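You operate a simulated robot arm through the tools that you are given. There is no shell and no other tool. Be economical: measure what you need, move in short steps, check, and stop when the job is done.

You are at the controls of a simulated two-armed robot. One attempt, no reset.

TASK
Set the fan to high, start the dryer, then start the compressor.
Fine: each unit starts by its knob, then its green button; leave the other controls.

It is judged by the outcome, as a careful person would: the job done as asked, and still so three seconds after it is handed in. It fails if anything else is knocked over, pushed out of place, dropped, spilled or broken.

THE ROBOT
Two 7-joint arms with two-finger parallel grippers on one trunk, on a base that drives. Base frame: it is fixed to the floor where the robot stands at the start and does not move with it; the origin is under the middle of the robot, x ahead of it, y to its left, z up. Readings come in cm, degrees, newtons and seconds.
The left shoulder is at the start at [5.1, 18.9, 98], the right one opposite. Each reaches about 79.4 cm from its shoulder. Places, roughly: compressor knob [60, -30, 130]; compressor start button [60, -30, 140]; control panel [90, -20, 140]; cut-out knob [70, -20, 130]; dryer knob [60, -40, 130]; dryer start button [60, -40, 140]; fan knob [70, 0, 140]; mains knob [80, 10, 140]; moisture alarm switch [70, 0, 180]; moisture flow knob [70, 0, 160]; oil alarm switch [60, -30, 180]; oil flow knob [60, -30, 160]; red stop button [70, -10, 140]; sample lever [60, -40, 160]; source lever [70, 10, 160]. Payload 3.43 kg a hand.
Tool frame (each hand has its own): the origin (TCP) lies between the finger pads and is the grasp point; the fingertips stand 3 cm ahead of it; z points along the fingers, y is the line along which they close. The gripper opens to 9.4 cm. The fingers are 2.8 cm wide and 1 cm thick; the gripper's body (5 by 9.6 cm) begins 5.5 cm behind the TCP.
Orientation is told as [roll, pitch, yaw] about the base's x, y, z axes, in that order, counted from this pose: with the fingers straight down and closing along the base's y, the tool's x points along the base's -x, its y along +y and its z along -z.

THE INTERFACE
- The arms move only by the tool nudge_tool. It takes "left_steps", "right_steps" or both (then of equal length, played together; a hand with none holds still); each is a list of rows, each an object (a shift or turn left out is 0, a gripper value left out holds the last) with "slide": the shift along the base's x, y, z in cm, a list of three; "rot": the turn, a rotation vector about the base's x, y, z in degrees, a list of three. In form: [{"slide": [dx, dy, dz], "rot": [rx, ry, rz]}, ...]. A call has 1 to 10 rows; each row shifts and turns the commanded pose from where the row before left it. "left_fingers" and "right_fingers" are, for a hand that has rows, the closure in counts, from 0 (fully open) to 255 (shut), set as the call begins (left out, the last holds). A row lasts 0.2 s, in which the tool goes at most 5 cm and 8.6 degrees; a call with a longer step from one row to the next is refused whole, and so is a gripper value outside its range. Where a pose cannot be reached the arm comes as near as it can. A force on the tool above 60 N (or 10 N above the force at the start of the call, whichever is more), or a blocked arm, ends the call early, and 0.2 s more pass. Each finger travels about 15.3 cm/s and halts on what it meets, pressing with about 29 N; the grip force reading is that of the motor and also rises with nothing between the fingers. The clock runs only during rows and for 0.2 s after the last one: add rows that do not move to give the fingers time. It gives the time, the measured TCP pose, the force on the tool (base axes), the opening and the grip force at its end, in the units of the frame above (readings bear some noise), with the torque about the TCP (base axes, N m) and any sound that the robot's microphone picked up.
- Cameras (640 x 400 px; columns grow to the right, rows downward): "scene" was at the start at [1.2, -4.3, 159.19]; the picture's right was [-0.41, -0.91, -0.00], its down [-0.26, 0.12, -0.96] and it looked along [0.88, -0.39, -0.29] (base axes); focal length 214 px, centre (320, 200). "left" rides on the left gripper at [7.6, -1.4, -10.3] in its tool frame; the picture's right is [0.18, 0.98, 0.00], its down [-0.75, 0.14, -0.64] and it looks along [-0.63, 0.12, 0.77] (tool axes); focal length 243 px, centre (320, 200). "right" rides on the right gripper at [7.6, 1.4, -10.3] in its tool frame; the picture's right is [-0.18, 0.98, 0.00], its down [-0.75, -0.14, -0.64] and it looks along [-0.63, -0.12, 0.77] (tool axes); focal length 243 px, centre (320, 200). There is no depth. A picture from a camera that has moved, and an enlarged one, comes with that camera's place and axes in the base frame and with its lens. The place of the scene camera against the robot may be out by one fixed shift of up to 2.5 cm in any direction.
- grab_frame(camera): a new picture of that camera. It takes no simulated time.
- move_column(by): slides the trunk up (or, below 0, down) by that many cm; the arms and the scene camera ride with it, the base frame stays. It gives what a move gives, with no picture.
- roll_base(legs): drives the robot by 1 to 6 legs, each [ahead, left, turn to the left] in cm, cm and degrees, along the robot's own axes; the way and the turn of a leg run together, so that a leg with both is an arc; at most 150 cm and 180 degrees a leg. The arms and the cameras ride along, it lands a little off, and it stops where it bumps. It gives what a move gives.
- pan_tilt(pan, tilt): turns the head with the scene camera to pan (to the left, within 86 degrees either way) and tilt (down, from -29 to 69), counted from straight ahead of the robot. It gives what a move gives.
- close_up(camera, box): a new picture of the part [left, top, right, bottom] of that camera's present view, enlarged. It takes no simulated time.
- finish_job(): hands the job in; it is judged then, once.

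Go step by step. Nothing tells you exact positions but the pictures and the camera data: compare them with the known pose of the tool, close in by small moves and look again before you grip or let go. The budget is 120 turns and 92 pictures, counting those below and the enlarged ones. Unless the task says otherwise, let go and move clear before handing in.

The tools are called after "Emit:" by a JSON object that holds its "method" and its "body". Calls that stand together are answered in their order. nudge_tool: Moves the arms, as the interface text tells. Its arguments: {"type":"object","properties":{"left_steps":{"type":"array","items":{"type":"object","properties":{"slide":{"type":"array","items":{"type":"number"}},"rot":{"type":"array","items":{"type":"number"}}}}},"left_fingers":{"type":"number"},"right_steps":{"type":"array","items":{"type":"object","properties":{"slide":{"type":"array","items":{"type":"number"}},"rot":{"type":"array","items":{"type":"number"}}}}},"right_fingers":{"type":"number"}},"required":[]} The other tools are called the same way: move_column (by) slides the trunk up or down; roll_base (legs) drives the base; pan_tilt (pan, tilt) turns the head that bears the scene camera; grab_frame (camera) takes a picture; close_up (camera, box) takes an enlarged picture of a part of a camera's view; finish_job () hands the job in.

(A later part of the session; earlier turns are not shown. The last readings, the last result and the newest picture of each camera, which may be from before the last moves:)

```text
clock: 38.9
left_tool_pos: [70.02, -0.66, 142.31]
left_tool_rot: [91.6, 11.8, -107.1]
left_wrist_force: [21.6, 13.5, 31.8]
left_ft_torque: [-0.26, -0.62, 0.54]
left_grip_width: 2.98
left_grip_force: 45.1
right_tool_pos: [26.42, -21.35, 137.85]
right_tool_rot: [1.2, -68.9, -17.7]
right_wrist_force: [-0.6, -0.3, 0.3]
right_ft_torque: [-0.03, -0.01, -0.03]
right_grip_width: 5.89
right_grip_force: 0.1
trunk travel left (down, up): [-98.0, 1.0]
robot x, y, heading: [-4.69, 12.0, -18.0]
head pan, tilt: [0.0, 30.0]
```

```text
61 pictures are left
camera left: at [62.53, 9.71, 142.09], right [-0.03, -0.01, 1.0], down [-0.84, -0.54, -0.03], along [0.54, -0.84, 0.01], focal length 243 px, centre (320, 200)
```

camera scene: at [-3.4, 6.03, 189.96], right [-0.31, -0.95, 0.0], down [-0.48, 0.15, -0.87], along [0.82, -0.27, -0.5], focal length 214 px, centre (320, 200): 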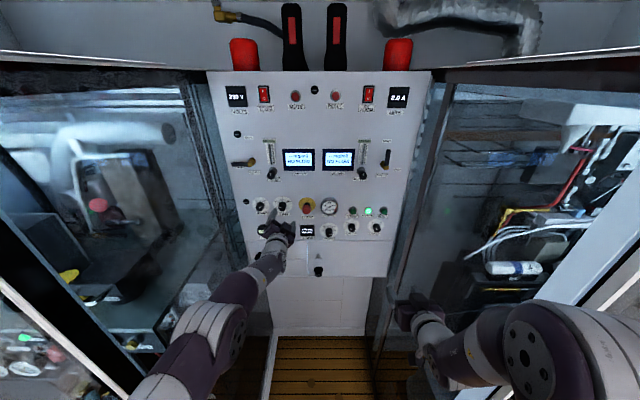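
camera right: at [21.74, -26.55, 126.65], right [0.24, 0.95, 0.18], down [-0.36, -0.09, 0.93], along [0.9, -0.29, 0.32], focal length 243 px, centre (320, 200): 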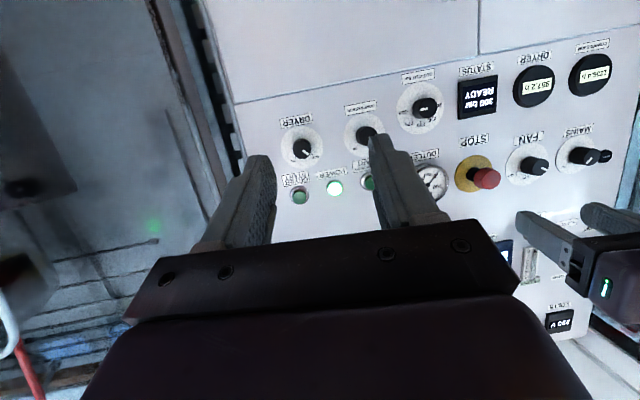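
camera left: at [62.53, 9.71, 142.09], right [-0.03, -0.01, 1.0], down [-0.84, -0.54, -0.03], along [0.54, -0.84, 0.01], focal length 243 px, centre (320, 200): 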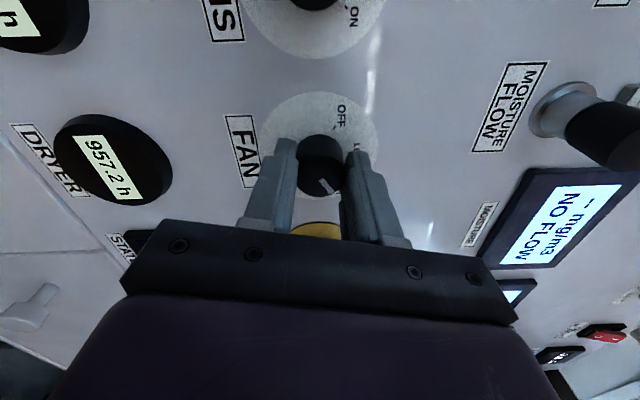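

The total turn is about 117° and the pointer is up-right. I'll release, back off and look.

Emit:
{"method": "nudge_tool", "body": {"left_steps": [{}, {}, {}, {"slide": [-1.24, 0.38, 0]}, {"slide": [-1.9, 0.6, 0]}, {"slide": [-2.5, 0.8, 0]}, {"slide": [-2.5, 0.8, 0]}, {}], "left_fingers": 80}}

Emit:
{"method": "grab_frame", "body": {"camera": "left"}}

Emit:
{"method": "close_up", "body": {"camera": "scene", "box": [220, 170, 410, 290]}}

```text
clock: 40.7
left_tool_pos: [61.76, 1.3, 141.58]
left_tool_rot: [90.8, 12.1, -107.4]
left_wrist_force: [0.0, 0.3, -0.5]
left_ft_torque: [0.03, 0.0, 0.04]
left_grip_width: 6.45
left_grip_force: 0.0
right_tool_pos: [26.38, -21.82, 137.68]
right_tool_rot: [1.8, -68.8, -18.3]
right_wrist_force: [0.0, -0.1, 0.2]
right_ft_torque: [0.01, 0.05, -0.02]
right_grip_width: 5.89
right_grip_force: 0.0
trunk travel left (down, up): [-98.0, 1.0]
robot x, y, heading: [-5.41, 11.79, -18.0]
head pan, tilt: [0.0, 30.0]
```

```text
60 pictures are left
camera left: at [54.33, 11.67, 141.63], right [-0.02, -0.02, 1.0], down [-0.84, -0.54, -0.03], along [0.54, -0.84, -0.01], focal length 243 px, centre (320, 200)
```

left: 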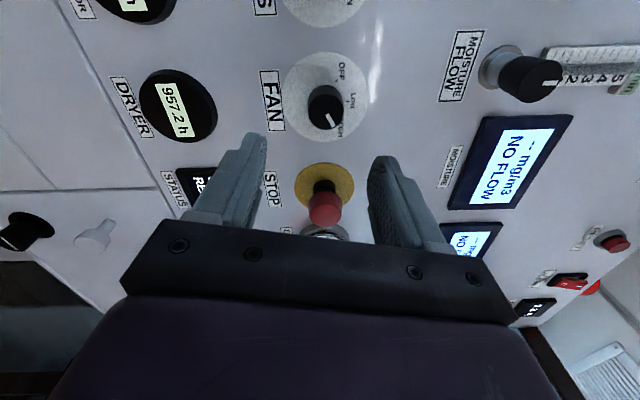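

```text
3.33 times, centred on (315, 230) of scene
camera zoom: at [-1.79, 10.7, 189.95], right [-0.31, -0.95, 0.0], down [-0.48, 0.15, -0.87], along [0.82, -0.27, -0.5], focal length 715 px, centre (337, 100)
```

zoom: 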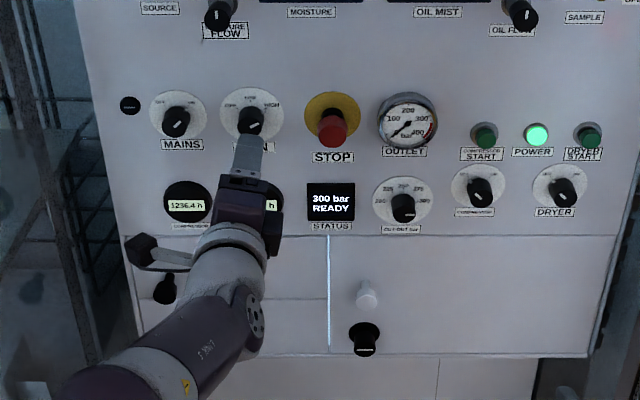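

Emit:
{"method": "close_up", "body": {"camera": "left", "box": [270, 40, 390, 140]}}

Emit:
{"method": "close_up", "body": {"camera": "scene", "box": [275, 190, 315, 215]}}

```text
4.00 times, centred on (330, 90) of left
camera zoom: at [54.33, 11.67, 141.63], right [-0.02, -0.02, 1.0], down [-0.84, -0.54, -0.03], along [0.54, -0.84, -0.01], focal length 970 px, centre (280, 640)
```

zoom: 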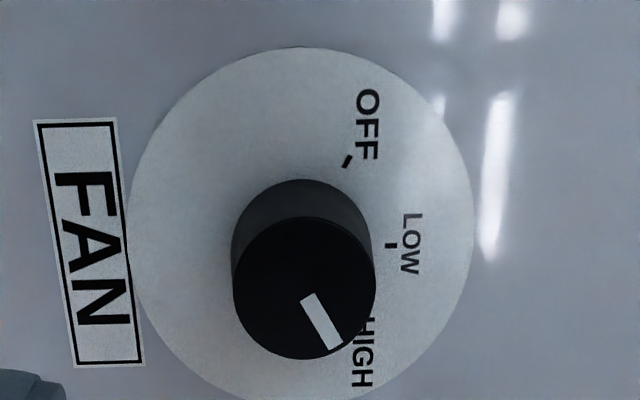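

```text
16.00 times, centred on (295, 202) of scene
camera zoom: at [-1.79, 10.7, 189.95], right [-0.31, -0.95, 0.0], down [-0.48, 0.15, -0.87], along [0.82, -0.27, -0.5], focal length 3432 px, centre (720, 160)
```

zoom: 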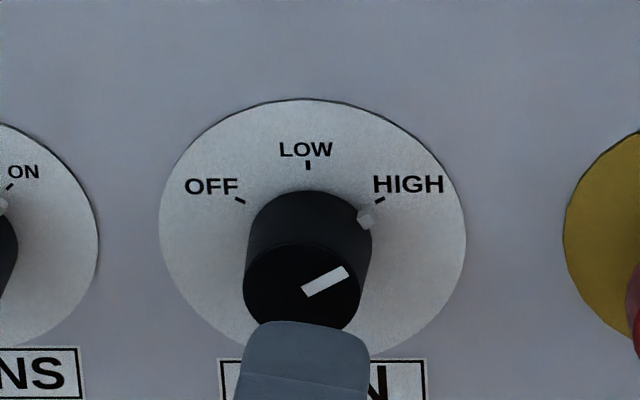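

The fan is at HIGH. The dryer is close to the right pane, so the left arm reaching inboard suits it best; first I'll check where the right arm sits so I can park it low.

Emit:
{"method": "pan_tilt", "body": {"pan": -30, "tilt": 50}}

Emit:
{"method": "grab_frame", "body": {"camera": "scene"}}

```text
clock: 41.6
left_tool_pos: [61.72, 1.28, 141.59]
left_tool_rot: [90.7, 11.9, -107.3]
left_wrist_force: [0.1, -0.5, -0.1]
left_ft_torque: [0.0, -0.01, -0.01]
left_grip_width: 6.44
left_grip_force: 0.0
right_tool_pos: [26.29, -21.7, 137.73]
right_tool_rot: [1.8, -68.8, -18.3]
right_wrist_force: [-0.2, -1.2, -0.6]
right_ft_torque: [0.01, 0.03, 0.01]
right_grip_width: 5.89
right_grip_force: 0.1
trunk travel left (down, up): [-98.0, 1.0]
robot x, y, heading: [-4.76, 12.23, -18.2]
head pan, tilt: [-30.0, 50.0]
```

```text
56 pictures are left
camera scene: at [-5.34, 7.79, 187.01], right [-0.74, -0.67, 0.0], down [-0.51, 0.57, -0.64], along [0.43, -0.48, -0.77], focal length 214 px, centre (320, 200)
```

scene: 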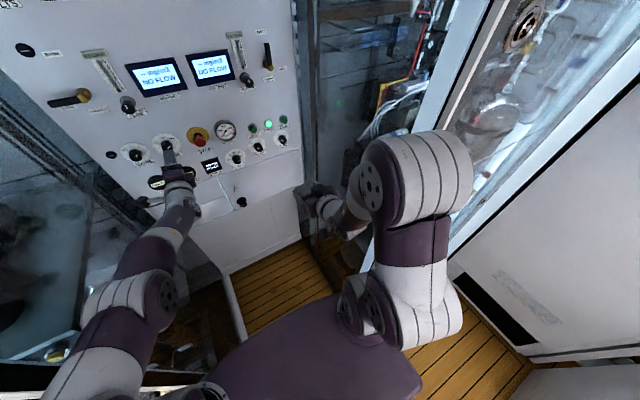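

The right elbow is sticking far out to the right. I'll lower and extend the right hand to tuck that elbow in and clear the way.

Emit:
{"method": "nudge_tool", "body": {"right_steps": [{"slide": [0.5, 0, -3]}, {"slide": [0.5, 0, -3]}, {"slide": [0.5, 0, -3]}, {"slide": [0.5, 0, -3], "rot": [2.6, 7.5, 0]}, {"slide": [0.5, 0, -3], "rot": [2.6, 7.5, 0]}, {"slide": [0.5, 0, -3], "rot": [2.6, 7.5, 0]}, {"slide": [0.5, 0, -3], "rot": [2.6, 7.5, 0]}, {"slide": [0.5, 0, -3], "rot": [2.6, 7.5, 0]}, {"slide": [0.5, 0, -3], "rot": [2.6, 7.5, 0]}, {"slide": [0.5, 0, -3], "rot": [2.6, 7.5, 0]}]}}

Emit:
{"method": "grab_frame", "body": {"camera": "scene"}}

```text
clock: 43.8
left_tool_pos: [62.08, 1.24, 141.42]
left_tool_rot: [90.5, 12.0, -107.4]
left_wrist_force: [0.2, -0.1, -1.0]
left_ft_torque: [0.0, -0.04, 0.02]
left_grip_width: 6.44
left_grip_force: 0.1
right_tool_pos: [32.78, -24.86, 109.57]
right_tool_rot: [2.6, -12.9, -18.8]
right_wrist_force: [0.5, -1.3, 0.0]
right_ft_torque: [0.0, 0.0, -0.03]
right_grip_width: 5.92
right_grip_force: 0.1
right hand out of reach, approached as far as the arm can: row 1, 2, 3
trunk travel left (down, up): [-98.0, 1.0]
robot x, y, heading: [-4.81, 12.24, -18.0]
head pan, tilt: [-30.0, 50.0]
```

```text
55 pictures are left
camera scene: at [-4.89, 7.56, 187.0], right [-0.74, -0.67, 0.0], down [-0.51, 0.57, -0.64], along [0.43, -0.48, -0.77], focal length 214 px, centre (320, 200)
```

scene: 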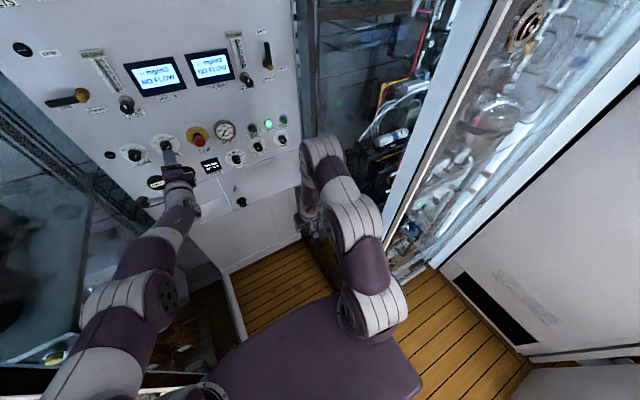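

The right elbow is well tucked now, and from this posture the right arm may reach the dryer properly. I'll shift the base 8 cm to the right and bring the right hand forward.

Emit:
{"method": "roll_base", "body": {"legs": [[0, -8, 0]]}}

Emit:
{"method": "nudge_tool", "body": {"right_steps": [{"slide": [1.9, -0.6, 2]}, {"slide": [1.9, -0.6, 2]}, {"slide": [1.9, -0.6, 2]}, {"slide": [1.9, -0.6, 2]}, {"slide": [1.9, -0.6, 2]}, {"slide": [1.9, -0.6, 2]}, {}]}}

Emit:
{"method": "grab_frame", "body": {"camera": "scene"}}

```text
clock: 44.9
left_tool_pos: [59.51, -5.56, 141.61]
left_tool_rot: [90.8, 11.7, -107.4]
left_wrist_force: [0.2, 0.6, 0.1]
left_ft_torque: [0.01, -0.02, -0.02]
left_grip_width: 6.45
left_grip_force: 0.1
right_tool_pos: [30.4, -31.78, 109.93]
right_tool_rot: [2.3, -13.4, -18.6]
right_wrist_force: [0.4, 0.6, -0.1]
right_ft_torque: [-0.02, 0.0, -0.03]
right_grip_width: 5.87
right_grip_force: 0.0
trunk travel left (down, up): [-98.0, 1.0]
robot x, y, heading: [-7.05, 4.84, -17.7]
head pan, tilt: [-30.0, 50.0]
```

```text
clock: 46.5
left_tool_pos: [59.32, -6.19, 141.52]
left_tool_rot: [90.7, 12.0, -107.3]
left_wrist_force: [0.2, -0.3, 0.2]
left_ft_torque: [-0.03, -0.02, 0.05]
left_grip_width: 6.46
left_grip_force: 0.1
right_tool_pos: [41.79, -36.0, 121.85]
right_tool_rot: [2.6, -13.3, -18.8]
right_wrist_force: [-0.4, -0.7, -0.7]
right_ft_torque: [0.02, 0.01, 0.02]
right_grip_width: 5.9
right_grip_force: 0.1
trunk travel left (down, up): [-98.0, 1.0]
robot x, y, heading: [-7.22, 4.44, -18.1]
head pan, tilt: [-30.0, 50.0]
```

```text
54 pictures are left
camera scene: at [-7.74, 0.19, 187.0], right [-0.74, -0.67, 0.0], down [-0.51, 0.57, -0.64], along [0.43, -0.48, -0.77], focal length 214 px, centre (320, 200)
```

scene: 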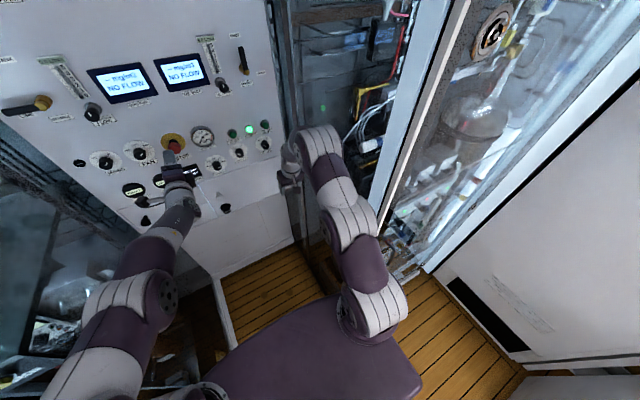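

This is a good posture, and the hand is 20 cm from the panel near the dryer column. I'll pitch the right hand up to point at the panel.

Emit:
{"method": "nudge_tool", "body": {"right_steps": [{"slide": [0.5, -0.15, 1], "rot": [-2.5, -8, 0]}, {"slide": [0.5, -0.15, 1], "rot": [-2.5, -8, 0]}, {"slide": [0.5, -0.15, 1], "rot": [-2.5, -8, 0]}, {"slide": [0.5, -0.15, 1], "rot": [-2.5, -8, 0]}, {"slide": [0.5, -0.15, 1], "rot": [-2.5, -8, 0]}, {"slide": [0.5, -0.15, 1], "rot": [-2.5, -8, 0]}, {"slide": [0.5, -0.15, 1], "rot": [-2.5, -8, 0]}, {"slide": [0.5, -0.15, 1], "rot": [-2.5, -8, 0]}, {"slide": [0.5, -0.15, 1], "rot": [-2.5, -8, 0]}, {}]}}

Emit:
{"method": "grab_frame", "body": {"camera": "scene"}}

Emit:
{"method": "grab_frame", "body": {"camera": "right"}}

```text
clock: 48.7
left_tool_pos: [59.29, -6.2, 141.59]
left_tool_rot: [90.8, 12.0, -107.2]
left_wrist_force: [-1.0, -0.1, 0.8]
left_ft_torque: [0.02, -0.02, -0.01]
left_grip_width: 6.46
left_grip_force: 0.0
right_tool_pos: [46.09, -36.5, 130.31]
right_tool_rot: [21.0, -84.8, -34.7]
right_wrist_force: [0.9, 0.0, 0.1]
right_ft_torque: [-0.02, 0.01, -0.02]
right_grip_width: 5.9
right_grip_force: 0.1
right hand out of reach, approached as far as the arm can: row 6
trunk travel left (down, up): [-98.0, 1.0]
robot x, y, heading: [-7.44, 4.7, -18.1]
head pan, tilt: [-30.0, 50.0]
```

```text
53 pictures are left
camera scene: at [-7.8, 0.26, 187.0], right [-0.74, -0.67, 0.0], down [-0.51, 0.57, -0.64], along [0.43, -0.48, -0.77], focal length 214 px, centre (320, 200)
```

scene: 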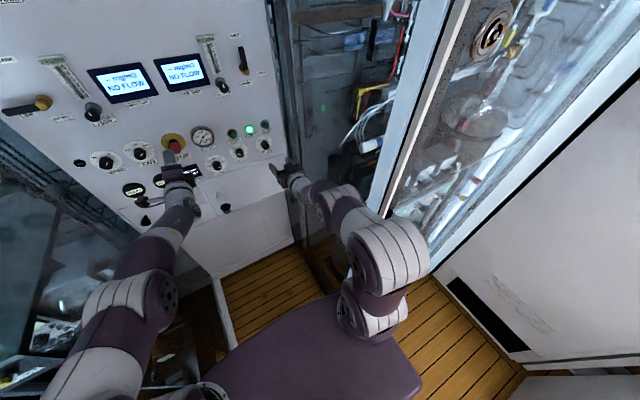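

```text
52 pictures are left
camera right: at [35.94, -32.54, 123.51], right [0.24, 0.95, 0.21], down [-0.6, -0.03, 0.8], along [0.76, -0.32, 0.56], focal length 243 px, centre (320, 200)
```

right: 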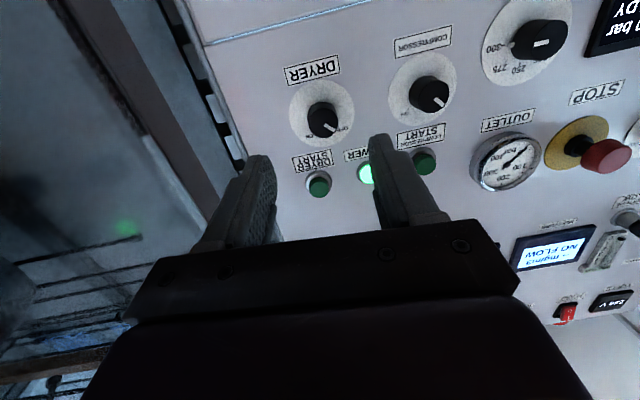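

The dryer dial works out to [61.4, −40.5, 130.6] and the compressor dial to [64.7, −30.3, 130.4]. I'll square the hand up, move onto the dryer axis, and pre-roll counter-clockwise.

Emit:
{"method": "nudge_tool", "body": {"right_steps": [{"slide": [1, 0, 0.1], "rot": [-1.5, -4.6, -4]}, {"slide": [1, 0, 0.2]}, {"slide": [0.9, 0, 0], "rot": [-7.6, 2.45, 0]}, {"rot": [-7.6, 2.45, 0]}, {"rot": [-7.6, 2.45, 0]}, {"rot": [-7.6, 2.45, 0]}, {"rot": [-7.6, 2.45, 0]}, {"rot": [-7.6, 2.45, 0]}, {"rot": [-7.6, 2.45, 0]}, {}], "right_fingers": 80}}

Emit:
{"method": "grab_frame", "body": {"camera": "right"}}

```text
clock: 49.8
left_tool_pos: [59.24, -5.68, 141.69]
left_tool_rot: [90.9, 11.7, -107.1]
left_wrist_force: [0.2, 0.2, -0.6]
left_ft_torque: [0.0, 0.04, -0.02]
left_grip_width: 6.45
left_grip_force: 0.0
right_tool_pos: [41.08, -40.79, 134.98]
right_tool_rot: [-83.6, -79.4, 68.6]
right_wrist_force: [0.0, 0.3, 1.5]
right_ft_torque: [0.0, 0.01, -0.02]
right_grip_width: 6.46
right_grip_force: 0.1
right hand out of reach, approached as far as the arm can: row 1, 2, 3, 4, 5
trunk travel left (down, up): [-98.0, 1.0]
robot x, y, heading: [-7.03, 4.51, -17.7]
head pan, tilt: [-30.0, 50.0]
stopped in row 5 (right hand): the force on the tool passed its limit at 98 N (the readings are from after the stop); the commanded pose is now the measured one
```

```text
51 pictures are left
camera right: at [31.13, -38.17, 127.32], right [0.26, 0.97, 0.0], down [-0.6, 0.16, 0.78], along [0.75, -0.2, 0.63], focal length 243 px, centre (320, 200)
```

right: 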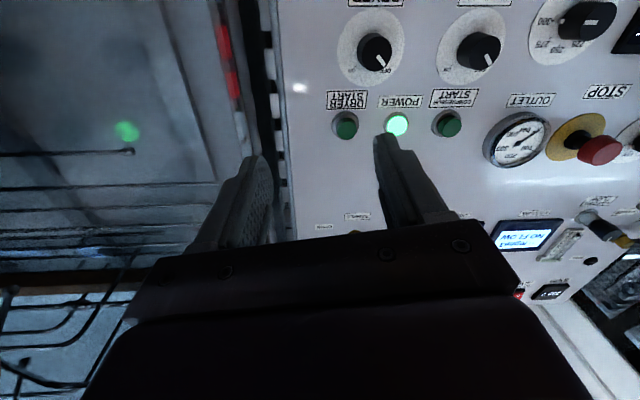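

The right wrist limit threw the hand outward into the pane, so the right arm can't work this spot. I'll move the right hand away from the pane, tuck it low, and use the left arm reaching across.

Emit:
{"method": "nudge_tool", "body": {"right_steps": [{"slide": [0.5, 2, -0.5]}, {"slide": [0.5, 2, -2], "rot": [2.5, 8, 0]}, {"slide": [0.5, 2, -3], "rot": [2.5, 8, 0]}, {"slide": [0, 1, -3], "rot": [2.5, 8, 0]}, {"slide": [0, 1, -3], "rot": [2.5, 8, 0]}, {"slide": [0, 0.5, -3], "rot": [2.5, 8, 0]}, {"slide": [-0.5, 0.5, -3], "rot": [2.5, 8, 0]}, {"slide": [-1, 0.5, -3], "rot": [2.5, 8, 0]}, {"slide": [-1, 0, -3], "rot": [2.5, 8, 0]}, {}]}}

Emit:
{"method": "grab_frame", "body": {"camera": "scene"}}

```text
clock: 52.0
left_tool_pos: [59.46, -6.22, 141.56]
left_tool_rot: [90.8, 12.0, -107.2]
left_wrist_force: [0.0, -0.9, -0.2]
left_ft_torque: [-0.03, -0.02, 0.0]
left_grip_width: 6.45
left_grip_force: 0.1
right_tool_pos: [40.19, -32.72, 111.81]
right_tool_rot: [-1.8, -21.7, -6.1]
right_wrist_force: [-0.1, -0.1, 0.1]
right_ft_torque: [-0.03, 0.02, 0.02]
right_grip_width: 6.44
right_grip_force: 0.0
right hand out of reach, approached as far as the arm can: row 1
trunk travel left (down, up): [-98.0, 1.0]
robot x, y, heading: [-7.75, 4.65, -17.9]
head pan, tilt: [-30.0, 50.0]
```

```text
50 pictures are left
camera scene: at [-7.76, 0.25, 187.0], right [-0.74, -0.67, 0.0], down [-0.51, 0.57, -0.64], along [0.43, -0.48, -0.77], focal length 214 px, centre (320, 200)
```

scene: 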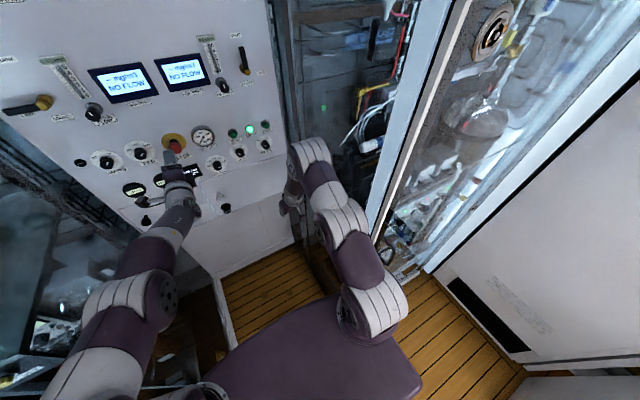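

The right hand needs to be lower and further back to leave room for the left arm. I'll lower it another 30 cm.

Emit:
{"method": "nudge_tool", "body": {"right_steps": [{"slide": [-1, 0.4, -3.2]}, {"slide": [-1, 0.4, -3.2]}, {"slide": [-1, 0.4, -3.2]}, {"slide": [-1, 0.4, -3.2]}, {"slide": [-1, 0.4, -3.2]}, {"slide": [-1, 0.4, -3.2]}, {"slide": [-1, 0.4, -3.2]}, {"slide": [-1, 0.4, -3.2]}, {"slide": [-1, 0.4, -3.2]}, {"slide": [-1, 0.4, -3.2]}]}}

Emit:
{"method": "grab_frame", "body": {"camera": "scene"}}

```text
clock: 54.2
left_tool_pos: [59.44, -6.13, 141.58]
left_tool_rot: [90.8, 12.0, -107.4]
left_wrist_force: [0.1, 0.4, 0.3]
left_ft_torque: [0.0, 0.0, -0.03]
left_grip_width: 6.47
left_grip_force: 0.2
right_tool_pos: [30.3, -28.8, 79.85]
right_tool_rot: [-1.9, -21.8, -6.0]
right_wrist_force: [-0.8, -0.3, 0.2]
right_ft_torque: [0.02, -0.04, 0.0]
right_grip_width: 6.47
right_grip_force: 0.0
trunk travel left (down, up): [-98.0, 1.0]
robot x, y, heading: [-7.15, 4.78, -17.9]
head pan, tilt: [-30.0, 50.0]
```

```text
49 pictures are left
camera scene: at [-7.72, 0.19, 187.01], right [-0.74, -0.67, 0.0], down [-0.51, 0.57, -0.64], along [0.43, -0.48, -0.77], focal length 214 px, centre (320, 200)
```

scene: 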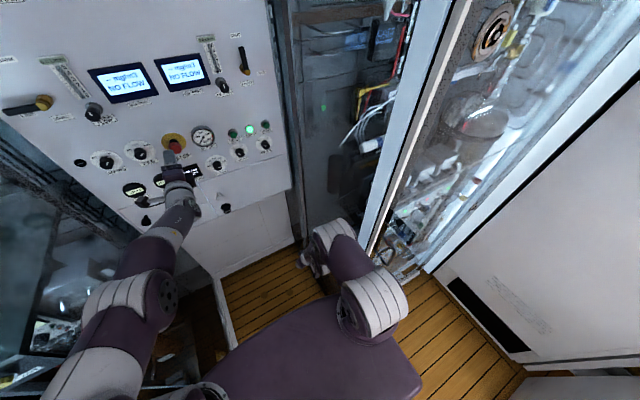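

The right arm is well out of the way. Now I'll bring the left hand back and across to the right, then drive the base forward.

Emit:
{"method": "nudge_tool", "body": {"left_steps": [{"slide": [-2.5, 0, -1], "rot": [-7.6, 2.45, 0]}, {"slide": [-2.5, -1, -1], "rot": [-7.6, 2.45, 0]}, {"slide": [-2, -2, -1], "rot": [-7.6, 2.45, 0]}, {"slide": [-1.6, -2.2, -1], "rot": [-7.6, 2.45, 0]}, {"slide": [-1.4, -2.2, -1], "rot": [-7.6, 2.45, 0]}, {"slide": [-1.3, -2.2, -1], "rot": [-7.6, 2.45, 0]}, {"slide": [-1.2, -2.2, -1], "rot": [-7.6, 2.45, 0]}, {"slide": [-1.2, -2.1, -1]}, {"slide": [-1.2, -2, -1]}, {"slide": [-1.2, -2, -1]}]}}

```text
clock: 56.4
left_tool_pos: [43.13, -24.22, 131.69]
left_tool_rot: [90.1, -43.9, -107.0]
left_wrist_force: [0.8, -0.2, -0.3]
left_ft_torque: [0.0, 0.0, 0.06]
left_grip_width: 6.47
left_grip_force: 0.2
right_tool_pos: [30.21, -28.79, 79.95]
right_tool_rot: [-1.7, -21.7, -6.1]
right_wrist_force: [-0.7, 0.0, 0.0]
right_ft_torque: [-0.01, 0.03, 0.03]
right_grip_width: 6.48
right_grip_force: 0.1
trunk travel left (down, up): [-98.0, 1.0]
robot x, y, heading: [-7.58, 4.78, -17.9]
head pan, tilt: [-30.0, 50.0]
```

The left arm crosses over with no reach trouble. Next I'll drive the base forward 11 cm.

Emit:
{"method": "roll_base", "body": {"legs": [[11, 0, 0]]}}

Emit:
{"method": "nudge_tool", "body": {"left_steps": [{"slide": [-1.0, -2, 0], "rot": [-7.6, 2.45, 0]}, {"slide": [-0.8, -2, 0], "rot": [-7.6, 2.45, 0]}, {"slide": [-0.7, -2, 0], "rot": [-7.6, 2.45, 0]}, {"slide": [-0.6, -2, 0], "rot": [-7.6, 2.45, 0]}, {"slide": [-0.3, -1, 0], "rot": [-7.6, 2.45, 0]}, {"rot": [-7.6, 2.45, 0]}, {"rot": [-7.6, 2.45, 0]}, {}]}}

Emit:
{"method": "grab_frame", "body": {"camera": "left"}}

Emit:
{"method": "grab_frame", "body": {"camera": "scene"}}

```text
clock: 57.6
left_tool_pos: [53.47, -27.23, 131.91]
left_tool_rot: [90.2, -43.9, -107.2]
left_wrist_force: [0.1, 0.4, 0.9]
left_ft_torque: [0.02, 0.01, 0.01]
left_grip_width: 6.44
left_grip_force: 0.1
right_tool_pos: [40.31, -31.96, 80.43]
right_tool_rot: [-1.8, -21.9, -6.1]
right_wrist_force: [-0.7, 0.7, 0.2]
right_ft_torque: [-0.02, -0.02, 0.01]
right_grip_width: 6.44
right_grip_force: 0.0
trunk travel left (down, up): [-98.0, 1.0]
robot x, y, heading: [3.01, 1.31, -17.8]
head pan, tilt: [-30.0, 50.0]
```

```text
clock: 59.4
left_tool_pos: [52.39, -36.54, 131.85]
left_tool_rot: [-83.8, -80.1, 65.8]
left_wrist_force: [-0.2, -0.6, 0.2]
left_ft_torque: [0.0, 0.0, -0.01]
left_grip_width: 6.47
left_grip_force: 0.1
left hand out of reach, approached as far as the arm can: row 3, 4
right_tool_pos: [40.85, -32.23, 80.04]
right_tool_rot: [-1.7, -21.4, -6.1]
right_wrist_force: [-0.3, -0.5, 0.4]
right_ft_torque: [0.0, 0.0, -0.03]
right_grip_width: 6.44
right_grip_force: 0.1
trunk travel left (down, up): [-98.0, 1.0]
robot x, y, heading: [3.4, 0.8, -17.8]
head pan, tilt: [-30.0, 50.0]
```

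```text
48 pictures are left
camera left: at [41.66, -35.95, 124.76], right [0.28, 0.89, -0.35], down [-0.51, 0.45, 0.73], along [0.81, -0.03, 0.59], focal length 243 px, centre (320, 200)
```

left: 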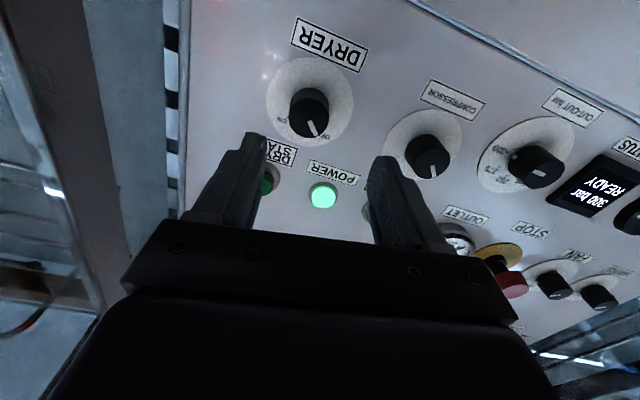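

```text
47 pictures are left
camera scene: at [1.09, -2.61, 187.15], right [-0.74, -0.67, 0.0], down [-0.51, 0.57, -0.65], along [0.44, -0.48, -0.76], focal length 214 px, centre (320, 200)
```

scene: 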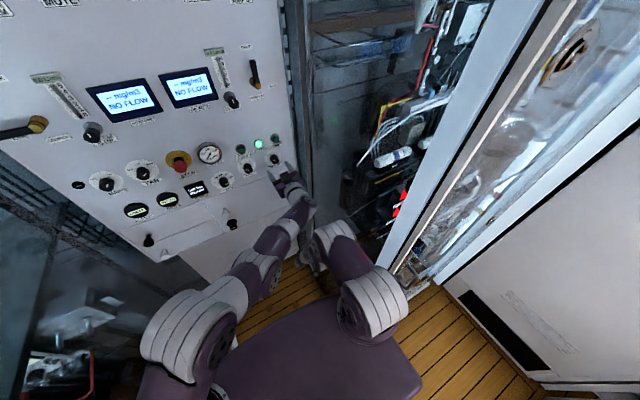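

The left hand is in place. The dryer dial is at [61.35, −40.7, 130.7], so I'm 1.2 cm left of the axis and 1.1 cm high. I'll correct that.

Emit:
{"method": "nudge_tool", "body": {"left_steps": [{"slide": [-0.3, -1.2, -0.6]}, {"slide": [0, 0, -0.6]}, {}], "left_fingers": 62}}

Emit:
{"method": "grab_frame", "body": {"camera": "left"}}

```text
clock: 60.2
left_tool_pos: [52.63, -37.63, 130.71]
left_tool_rot: [-83.0, -80.1, 65.0]
left_wrist_force: [0.2, 0.3, -0.4]
left_ft_torque: [-0.03, -0.05, 0.0]
left_grip_width: 7.13
left_grip_force: 0.0
left hand out of reach, approached as far as the arm can: row 1
right_tool_pos: [40.91, -32.09, 80.08]
right_tool_rot: [-1.7, -21.4, -6.2]
right_wrist_force: [-1.1, 0.2, 1.0]
right_ft_torque: [0.0, 0.01, 0.01]
right_grip_width: 6.45
right_grip_force: 0.0
trunk travel left (down, up): [-98.0, 1.0]
robot x, y, heading: [3.09, 1.32, -17.8]
head pan, tilt: [-30.0, 50.0]
```

```text
46 pictures are left
camera left: at [41.71, -37.04, 123.63], right [0.29, 0.89, -0.35], down [-0.51, 0.45, 0.73], along [0.81, -0.03, 0.59], focal length 243 px, centre (320, 200)
```

left: 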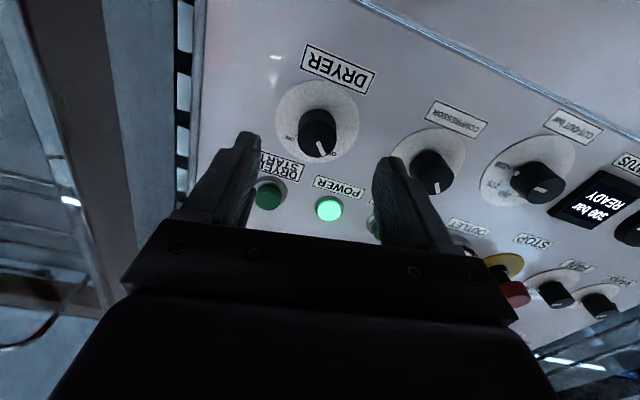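

The knob is centred. I'll advance 5.4 cm along the normal.

Emit:
{"method": "nudge_tool", "body": {"left_steps": [{"slide": [1.27, -0.42, 0]}, {"slide": [1.27, -0.42, 0]}, {"slide": [1.27, -0.42, 0]}, {"slide": [1.27, -0.42, 0]}, {}]}}

Emit:
{"method": "grab_frame", "body": {"camera": "left"}}

```text
clock: 61.4
left_tool_pos: [57.48, -39.21, 130.79]
left_tool_rot: [-84.7, -80.2, 67.1]
left_wrist_force: [0.1, -0.3, -0.1]
left_ft_torque: [-0.01, -0.01, -0.03]
left_grip_width: 7.14
left_grip_force: 0.1
right_tool_pos: [40.82, -32.19, 80.07]
right_tool_rot: [-1.8, -21.3, -6.2]
right_wrist_force: [-0.1, 1.2, 0.7]
right_ft_torque: [0.01, 0.01, 0.01]
right_grip_width: 6.43
right_grip_force: 0.1
trunk travel left (down, up): [-98.0, 1.0]
robot x, y, heading: [3.12, 1.41, -17.9]
head pan, tilt: [-30.0, 50.0]
```

```text
45 pictures are left
camera left: at [46.66, -38.67, 123.59], right [0.28, 0.89, -0.35], down [-0.52, 0.45, 0.73], along [0.81, -0.02, 0.59], focal length 243 px, centre (320, 200)
```

left: 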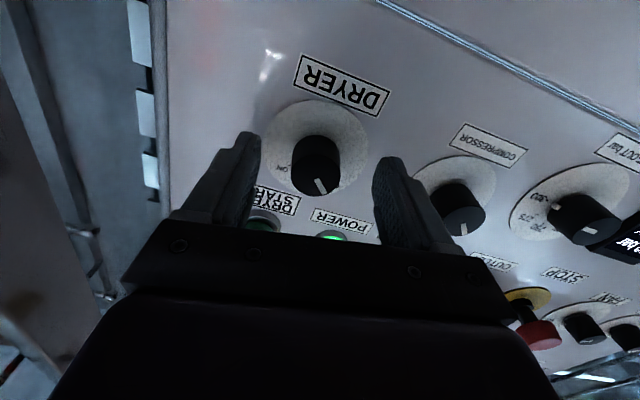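

The knob is between the fingers and centred. I'll close.

Emit:
{"method": "nudge_tool", "body": {"left_steps": [{}, {}, {}], "left_fingers": 255}}

Emit:
{"method": "nudge_tool", "body": {"left_steps": [{"rot": [7.6, -2.45, 0]}, {"rot": [7.6, -2.45, 0]}, {"rot": [7.6, -2.45, 0]}, {"rot": [7.6, -2.45, 0]}, {"rot": [7.6, -2.45, 0]}, {"rot": [7.6, -2.45, 0]}, {}]}}

Emit:
{"method": "grab_frame", "body": {"camera": "left"}}

```text
clock: 62.2
left_tool_pos: [57.18, -39.4, 130.72]
left_tool_rot: [-85.2, -80.2, 67.2]
left_wrist_force: [-1.6, -4.2, 3.3]
left_ft_torque: [0.08, 0.09, -0.33]
left_grip_width: 3.03
left_grip_force: 44.7
right_tool_pos: [40.88, -32.31, 80.16]
right_tool_rot: [-1.6, -21.4, -6.2]
right_wrist_force: [-0.2, 0.0, -0.3]
right_ft_torque: [0.01, -0.02, 0.01]
right_grip_width: 6.46
right_grip_force: 0.0
trunk travel left (down, up): [-98.0, 1.0]
robot x, y, heading: [3.26, 0.98, -18.1]
head pan, tilt: [-30.0, 50.0]
```

```text
clock: 63.8
left_tool_pos: [57.4, -38.99, 130.82]
left_tool_rot: [89.4, -51.9, -106.5]
left_wrist_force: [3.0, 6.4, 6.6]
left_ft_torque: [-0.09, -0.21, 0.46]
left_grip_width: 3.04
left_grip_force: 45.5
right_tool_pos: [40.89, -32.12, 80.19]
right_tool_rot: [-1.7, -21.4, -6.1]
right_wrist_force: [0.6, 0.1, -0.2]
right_ft_torque: [0.01, 0.02, 0.01]
right_grip_width: 6.47
right_grip_force: 0.1
trunk travel left (down, up): [-98.0, 1.0]
robot x, y, heading: [3.16, 1.52, -18.0]
head pan, tilt: [-30.0, 50.0]
```

```text
44 pictures are left
camera left: at [48.58, -32.61, 124.02], right [0.26, 0.85, 0.46], down [-0.71, -0.15, 0.68], along [0.65, -0.51, 0.56], focal length 243 px, centre (320, 200)
```

left: 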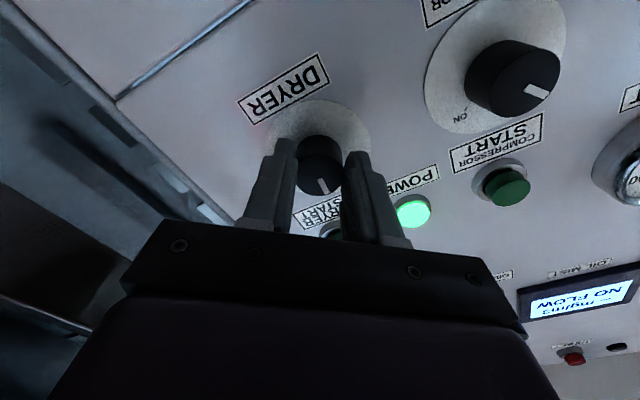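

The dryer knob is turning with the hand, 48° so far. I'll turn it 42° more.

Emit:
{"method": "nudge_tool", "body": {"left_steps": [{"rot": [7.6, -2.45, 0]}, {"slide": [0, -0.1, -0.1], "rot": [7.6, -2.45, 0]}, {"rot": [7.6, -2.45, 0]}, {"slide": [0, -0.1, -0.1], "rot": [7.6, -2.45, 0]}, {"rot": [7.6, -2.45, 0]}, {"rot": [2.4, -0.8, 0]}, {}]}}

Emit:
{"method": "grab_frame", "body": {"camera": "left"}}

Emit:
{"method": "close_up", "body": {"camera": "scene", "box": [225, 120, 305, 170]}}

```text
clock: 65.4
left_tool_pos: [57.55, -38.79, 131.17]
left_tool_rot: [90.6, -9.9, -106.9]
left_wrist_force: [18.1, 13.0, 34.6]
left_ft_torque: [-0.46, -0.98, -0.14]
left_grip_width: 3.06
left_grip_force: 45.1
right_tool_pos: [40.98, -31.86, 80.22]
right_tool_rot: [-2.0, -21.4, -5.9]
right_wrist_force: [-0.5, 1.0, -0.2]
right_ft_torque: [0.01, -0.01, 0.0]
right_grip_width: 6.47
right_grip_force: 0.1
trunk travel left (down, up): [-98.0, 1.0]
robot x, y, heading: [3.16, 1.48, -17.8]
head pan, tilt: [-30.0, 50.0]
```

```text
43 pictures are left
camera left: at [49.75, -28.96, 128.27], right [0.09, 0.34, 0.94], down [-0.82, -0.5, 0.26], along [0.56, -0.8, 0.23], focal length 243 px, centre (320, 200)
```

left: 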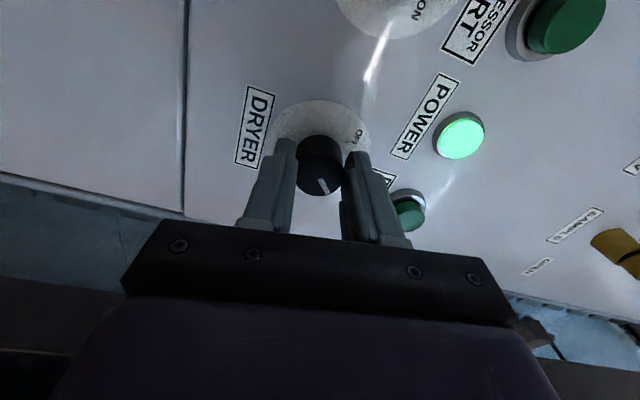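

```text
8.00 times, centred on (265, 145) of scene
camera zoom: at [1.2, -1.71, 187.19], right [-0.74, -0.67, 0.0], down [-0.51, 0.56, -0.65], along [0.44, -0.48, -0.76], focal length 1716 px, centre (760, 640)
```

zoom: 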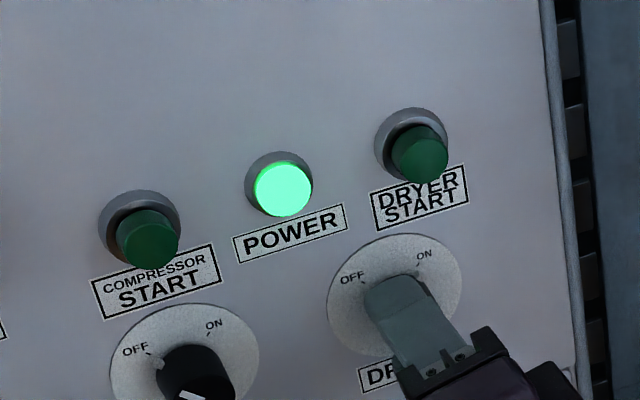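

That's about 90° turned. I'll release, back off and inspect.

Emit:
{"method": "nudge_tool", "body": {"left_steps": [{}, {}, {}, {"slide": [-1.24, 0.4, 0]}, {"slide": [-1.9, 0.6, 0]}, {"slide": [-1.9, 0.6, 0]}, {}], "left_fingers": 80}}

Emit:
{"method": "grab_frame", "body": {"camera": "left"}}

Emit:
{"method": "close_up", "body": {"camera": "left", "box": [240, 60, 400, 160]}}

```text
clock: 67.0
left_tool_pos: [53.59, -38.17, 130.81]
left_tool_rot: [89.7, -9.4, -107.5]
left_wrist_force: [0.3, -0.1, 0.5]
left_ft_torque: [-0.02, -0.01, 0.01]
left_grip_width: 6.44
left_grip_force: 0.0
left hand out of reach, approached as far as the arm can: row 6
right_tool_pos: [40.95, -32.3, 79.94]
right_tool_rot: [-1.7, -21.4, -6.2]
right_wrist_force: [0.1, -0.1, -0.3]
right_ft_torque: [-0.01, 0.03, -0.01]
right_grip_width: 6.44
right_grip_force: 0.1
trunk travel left (down, up): [-98.0, 1.0]
robot x, y, heading: [3.09, 1.41, -17.8]
head pan, tilt: [-30.0, 50.0]
```

```text
41 pictures are left
camera left: at [46.08, -28.16, 128.2], right [0.11, 0.33, 0.94], down [-0.83, -0.49, 0.26], along [0.55, -0.81, 0.22], focal length 243 px, centre (320, 200)
```

left: 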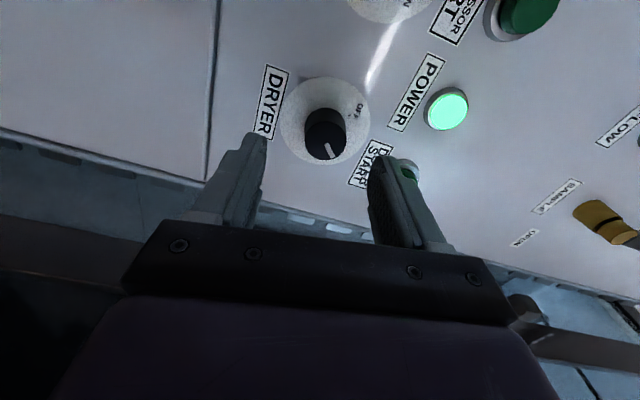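

```text
4.00 times, centred on (320, 110) of left
camera zoom: at [46.08, -28.16, 128.2], right [0.11, 0.33, 0.94], down [-0.83, -0.49, 0.26], along [0.55, -0.81, 0.22], focal length 970 px, centre (320, 560)
```

zoom: 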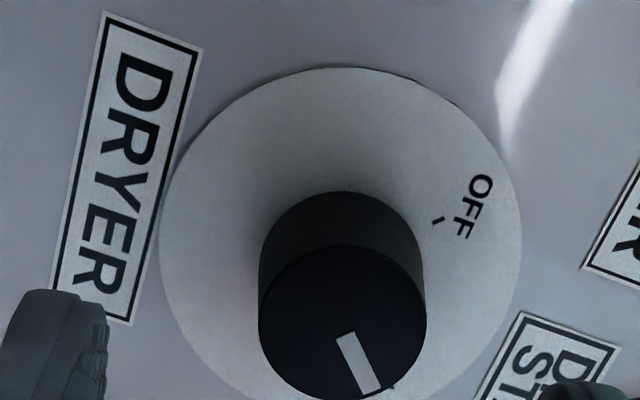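

The pointer sits at ON. Next is the dryer start button: I'll close the fingers, roll back to a comfortable angle, and move in front of the button at about [60.5, −42.5, 139].

Emit:
{"method": "nudge_tool", "body": {"left_steps": [{"rot": [-7.6, 2.45, 0]}, {"slide": [-0.5, 0.15, 1.5], "rot": [-7.6, 2.45, 0]}, {"slide": [-0.5, 0.15, 1.5], "rot": [-7.6, 2.45, 0]}, {"slide": [0, 0, 1.5], "rot": [-7.6, 2.45, 0]}, {"slide": [-0.3, -0.9, 1.5]}, {"slide": [-0.3, -0.9, 1.5]}, {"slide": [0, 0, 0.7]}, {}], "left_fingers": 255}}

Emit:
{"method": "grab_frame", "body": {"camera": "left"}}

Emit:
{"method": "close_up", "body": {"camera": "scene", "box": [225, 120, 305, 170]}}

```text
clock: 68.8
left_tool_pos: [52.15, -39.53, 139.04]
left_tool_rot: [89.6, -41.3, -106.7]
left_wrist_force: [0.1, 0.1, 1.1]
left_ft_torque: [-0.02, -0.02, 0.0]
left_grip_width: 0.02
left_grip_force: 28.8
right_tool_pos: [40.95, -32.11, 80.08]
right_tool_rot: [-1.7, -21.4, -6.2]
right_wrist_force: [0.4, 0.2, 0.3]
right_ft_torque: [-0.02, -0.03, -0.02]
right_grip_width: 6.48
right_grip_force: 0.1
trunk travel left (down, up): [-98.0, 1.0]
robot x, y, heading: [3.23, 1.64, -17.8]
head pan, tilt: [-30.0, 50.0]
```

```text
39 pictures are left
camera left: at [43.71, -32.09, 132.96], right [0.23, 0.75, 0.62], down [-0.75, -0.26, 0.61], along [0.62, -0.6, 0.5], focal length 243 px, centre (320, 200)
```

left: 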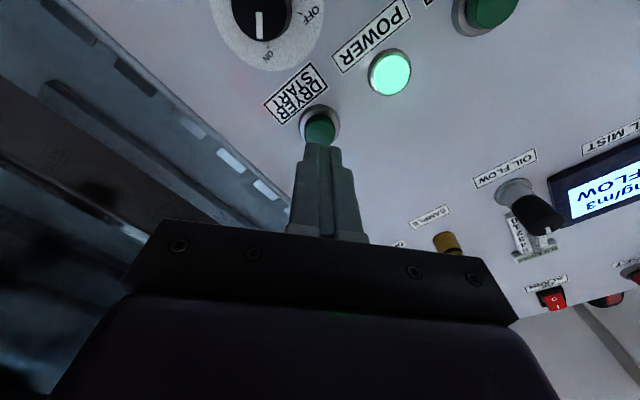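

```text
8.00 times, centred on (265, 145) of scene
camera zoom: at [1.12, -2.63, 187.15], right [-0.74, -0.67, 0.0], down [-0.51, 0.57, -0.65], along [0.44, -0.48, -0.76], focal length 1716 px, centre (760, 640)
```

zoom: 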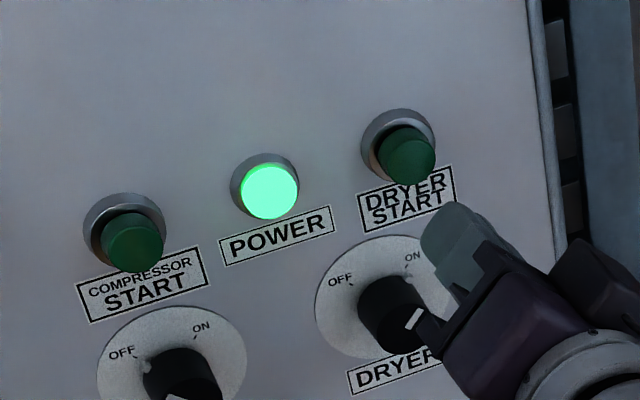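

The fingertips line up with the dryer start button and its knob points to ON. I'll advance toward the cap in small steps.

Emit:
{"method": "nudge_tool", "body": {"left_steps": [{"slide": [0.95, -0.3, 0]}, {"slide": [0.95, -0.3, 0]}, {"slide": [0.95, -0.3, 0]}, {"slide": [0.48, -0.15, 0]}, {"slide": [0.29, -0.09, 0]}, {}]}}

Emit:
{"method": "grab_frame", "body": {"camera": "left"}}

```text
clock: 70.2
left_tool_pos: [55.64, -40.62, 139.02]
left_tool_rot: [89.6, -41.2, -106.7]
left_wrist_force: [-0.5, 0.5, -0.1]
left_ft_torque: [-0.01, 0.01, 0.02]
left_grip_width: 0.0
left_grip_force: 28.8
right_tool_pos: [40.82, -32.14, 80.14]
right_tool_rot: [-1.7, -21.4, -6.2]
right_wrist_force: [-0.1, 0.3, 0.4]
right_ft_torque: [-0.03, 0.04, 0.0]
right_grip_width: 6.44
right_grip_force: 0.0
trunk travel left (down, up): [-98.0, 1.0]
robot x, y, heading: [2.94, 1.27, -17.9]
head pan, tilt: [-30.0, 50.0]
```

```text
37 pictures are left
camera left: at [47.21, -33.1, 132.96], right [0.23, 0.75, 0.62], down [-0.75, -0.26, 0.61], along [0.62, -0.6, 0.5], focal length 243 px, centre (320, 200)
```

left: 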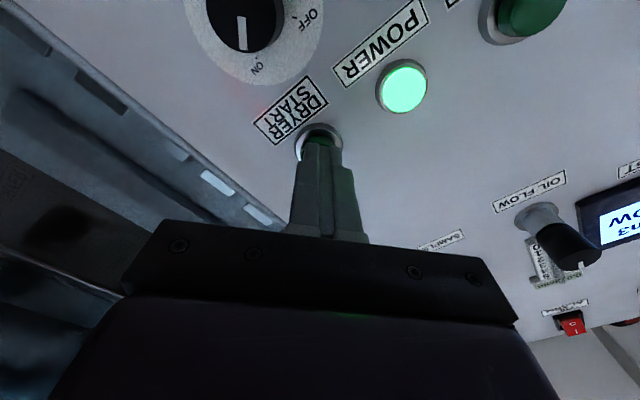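

Almost at the cap and no contact yet. I'll press in small steps.

Emit:
{"method": "nudge_tool", "body": {"left_steps": [{"slide": [0.29, -0.09, 0]}, {"slide": [0.29, -0.09, 0]}, {"slide": [0.29, -0.09, 0]}, {}]}}

Emit:
{"method": "grab_frame", "body": {"camera": "left"}}

```text
clock: 71.2
left_tool_pos: [56.56, -40.9, 138.95]
left_tool_rot: [89.6, -41.2, -106.7]
left_wrist_force: [-0.6, 0.1, -0.4]
left_ft_torque: [0.0, -0.02, 0.03]
left_grip_width: 0.0
left_grip_force: 28.7
right_tool_pos: [40.88, -32.25, 80.03]
right_tool_rot: [-1.7, -21.4, -6.2]
right_wrist_force: [0.1, -0.3, -0.7]
right_ft_torque: [0.01, 0.01, 0.01]
right_grip_width: 6.46
right_grip_force: 0.1
trunk travel left (down, up): [-98.0, 1.0]
robot x, y, heading: [3.25, 1.05, -17.8]
head pan, tilt: [-30.0, 50.0]
```

```text
36 pictures are left
camera left: at [48.04, -33.3, 132.94], right [0.23, 0.75, 0.62], down [-0.75, -0.27, 0.61], along [0.62, -0.6, 0.5], focal length 243 px, centre (320, 200)
```

left: 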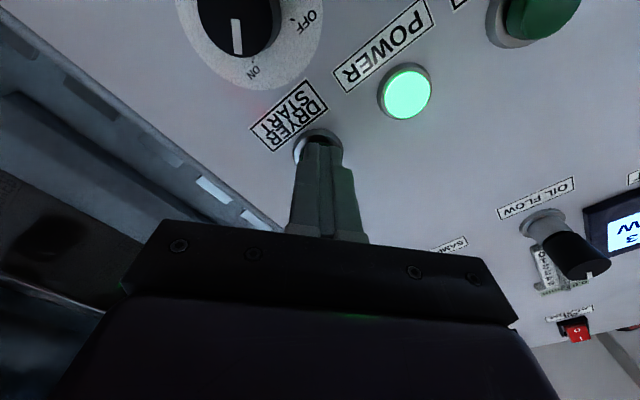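

Emit:
{"method": "nudge_tool", "body": {"left_steps": [{"slide": [0.29, -0.09, 0]}, {"slide": [0.24, -0.08, 0]}, {}]}}

Emit:
{"method": "close_up", "body": {"camera": "scene", "box": [225, 120, 305, 170]}}

```text
clock: 72.0
left_tool_pos: [56.98, -40.99, 139.01]
left_tool_rot: [89.6, -41.3, -106.8]
left_wrist_force: [-2.0, -0.4, -1.9]
left_ft_torque: [0.02, 0.03, -0.04]
left_grip_width: 0.0
left_grip_force: 29.1
right_tool_pos: [40.75, -32.25, 79.92]
right_tool_rot: [-1.7, -21.5, -6.1]
right_wrist_force: [-0.1, 0.1, 0.6]
right_ft_torque: [0.01, 0.0, 0.0]
right_grip_width: 6.44
right_grip_force: 0.1
trunk travel left (down, up): [-98.0, 1.0]
robot x, y, heading: [3.22, 1.52, -17.7]
head pan, tilt: [-30.0, 50.0]
```

```text
8.00 times, centred on (265, 145) of scene
camera zoom: at [1.05, -2.63, 187.15], right [-0.74, -0.67, -0.01], down [-0.51, 0.57, -0.65], along [0.44, -0.48, -0.76], focal length 1716 px, centre (760, 640)
```

zoom: 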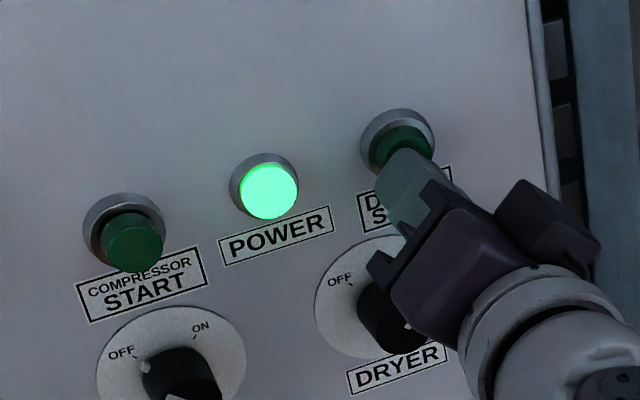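

Contact is starting, but the fingers are a little low on the cap. I'll ease back, raise 0.5 cm and press in.

Emit:
{"method": "nudge_tool", "body": {"left_steps": [{"slide": [-0.57, 0.18, 0]}, {"slide": [0, 0, 0.5]}, {"slide": [0.38, -0.12, 0]}, {"slide": [0.29, -0.09, 0]}, {"slide": [0.29, -0.09, 0]}, {"slide": [0.19, -0.06, 0]}, {}]}}

Emit:
{"method": "close_up", "body": {"camera": "scene", "box": [225, 120, 305, 170]}}

```text
clock: 73.6
left_tool_pos: [57.33, -41.03, 139.54]
left_tool_rot: [89.7, -41.3, -106.8]
left_wrist_force: [-8.5, 1.6, -3.9]
left_ft_torque: [0.07, 0.04, -0.12]
left_grip_width: 0.02
left_grip_force: 28.4
right_tool_pos: [40.81, -32.29, 80.19]
right_tool_rot: [-1.7, -21.5, -6.1]
right_wrist_force: [0.9, 0.4, 0.4]
right_ft_torque: [-0.01, 0.01, 0.0]
right_grip_width: 6.41
right_grip_force: 0.1
trunk travel left (down, up): [-98.0, 1.0]
robot x, y, heading: [3.01, 1.33, -18.0]
head pan, tilt: [-30.0, 50.0]
heard: click
```

```text
8.00 times, centred on (265, 145) of scene
camera zoom: at [0.82, -2.56, 187.15], right [-0.74, -0.67, -0.01], down [-0.51, 0.57, -0.65], along [0.44, -0.48, -0.76], focal length 1716 px, centre (760, 640)
```

zoom: 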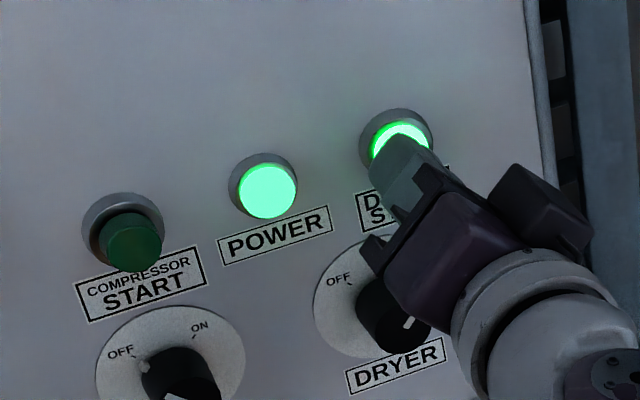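

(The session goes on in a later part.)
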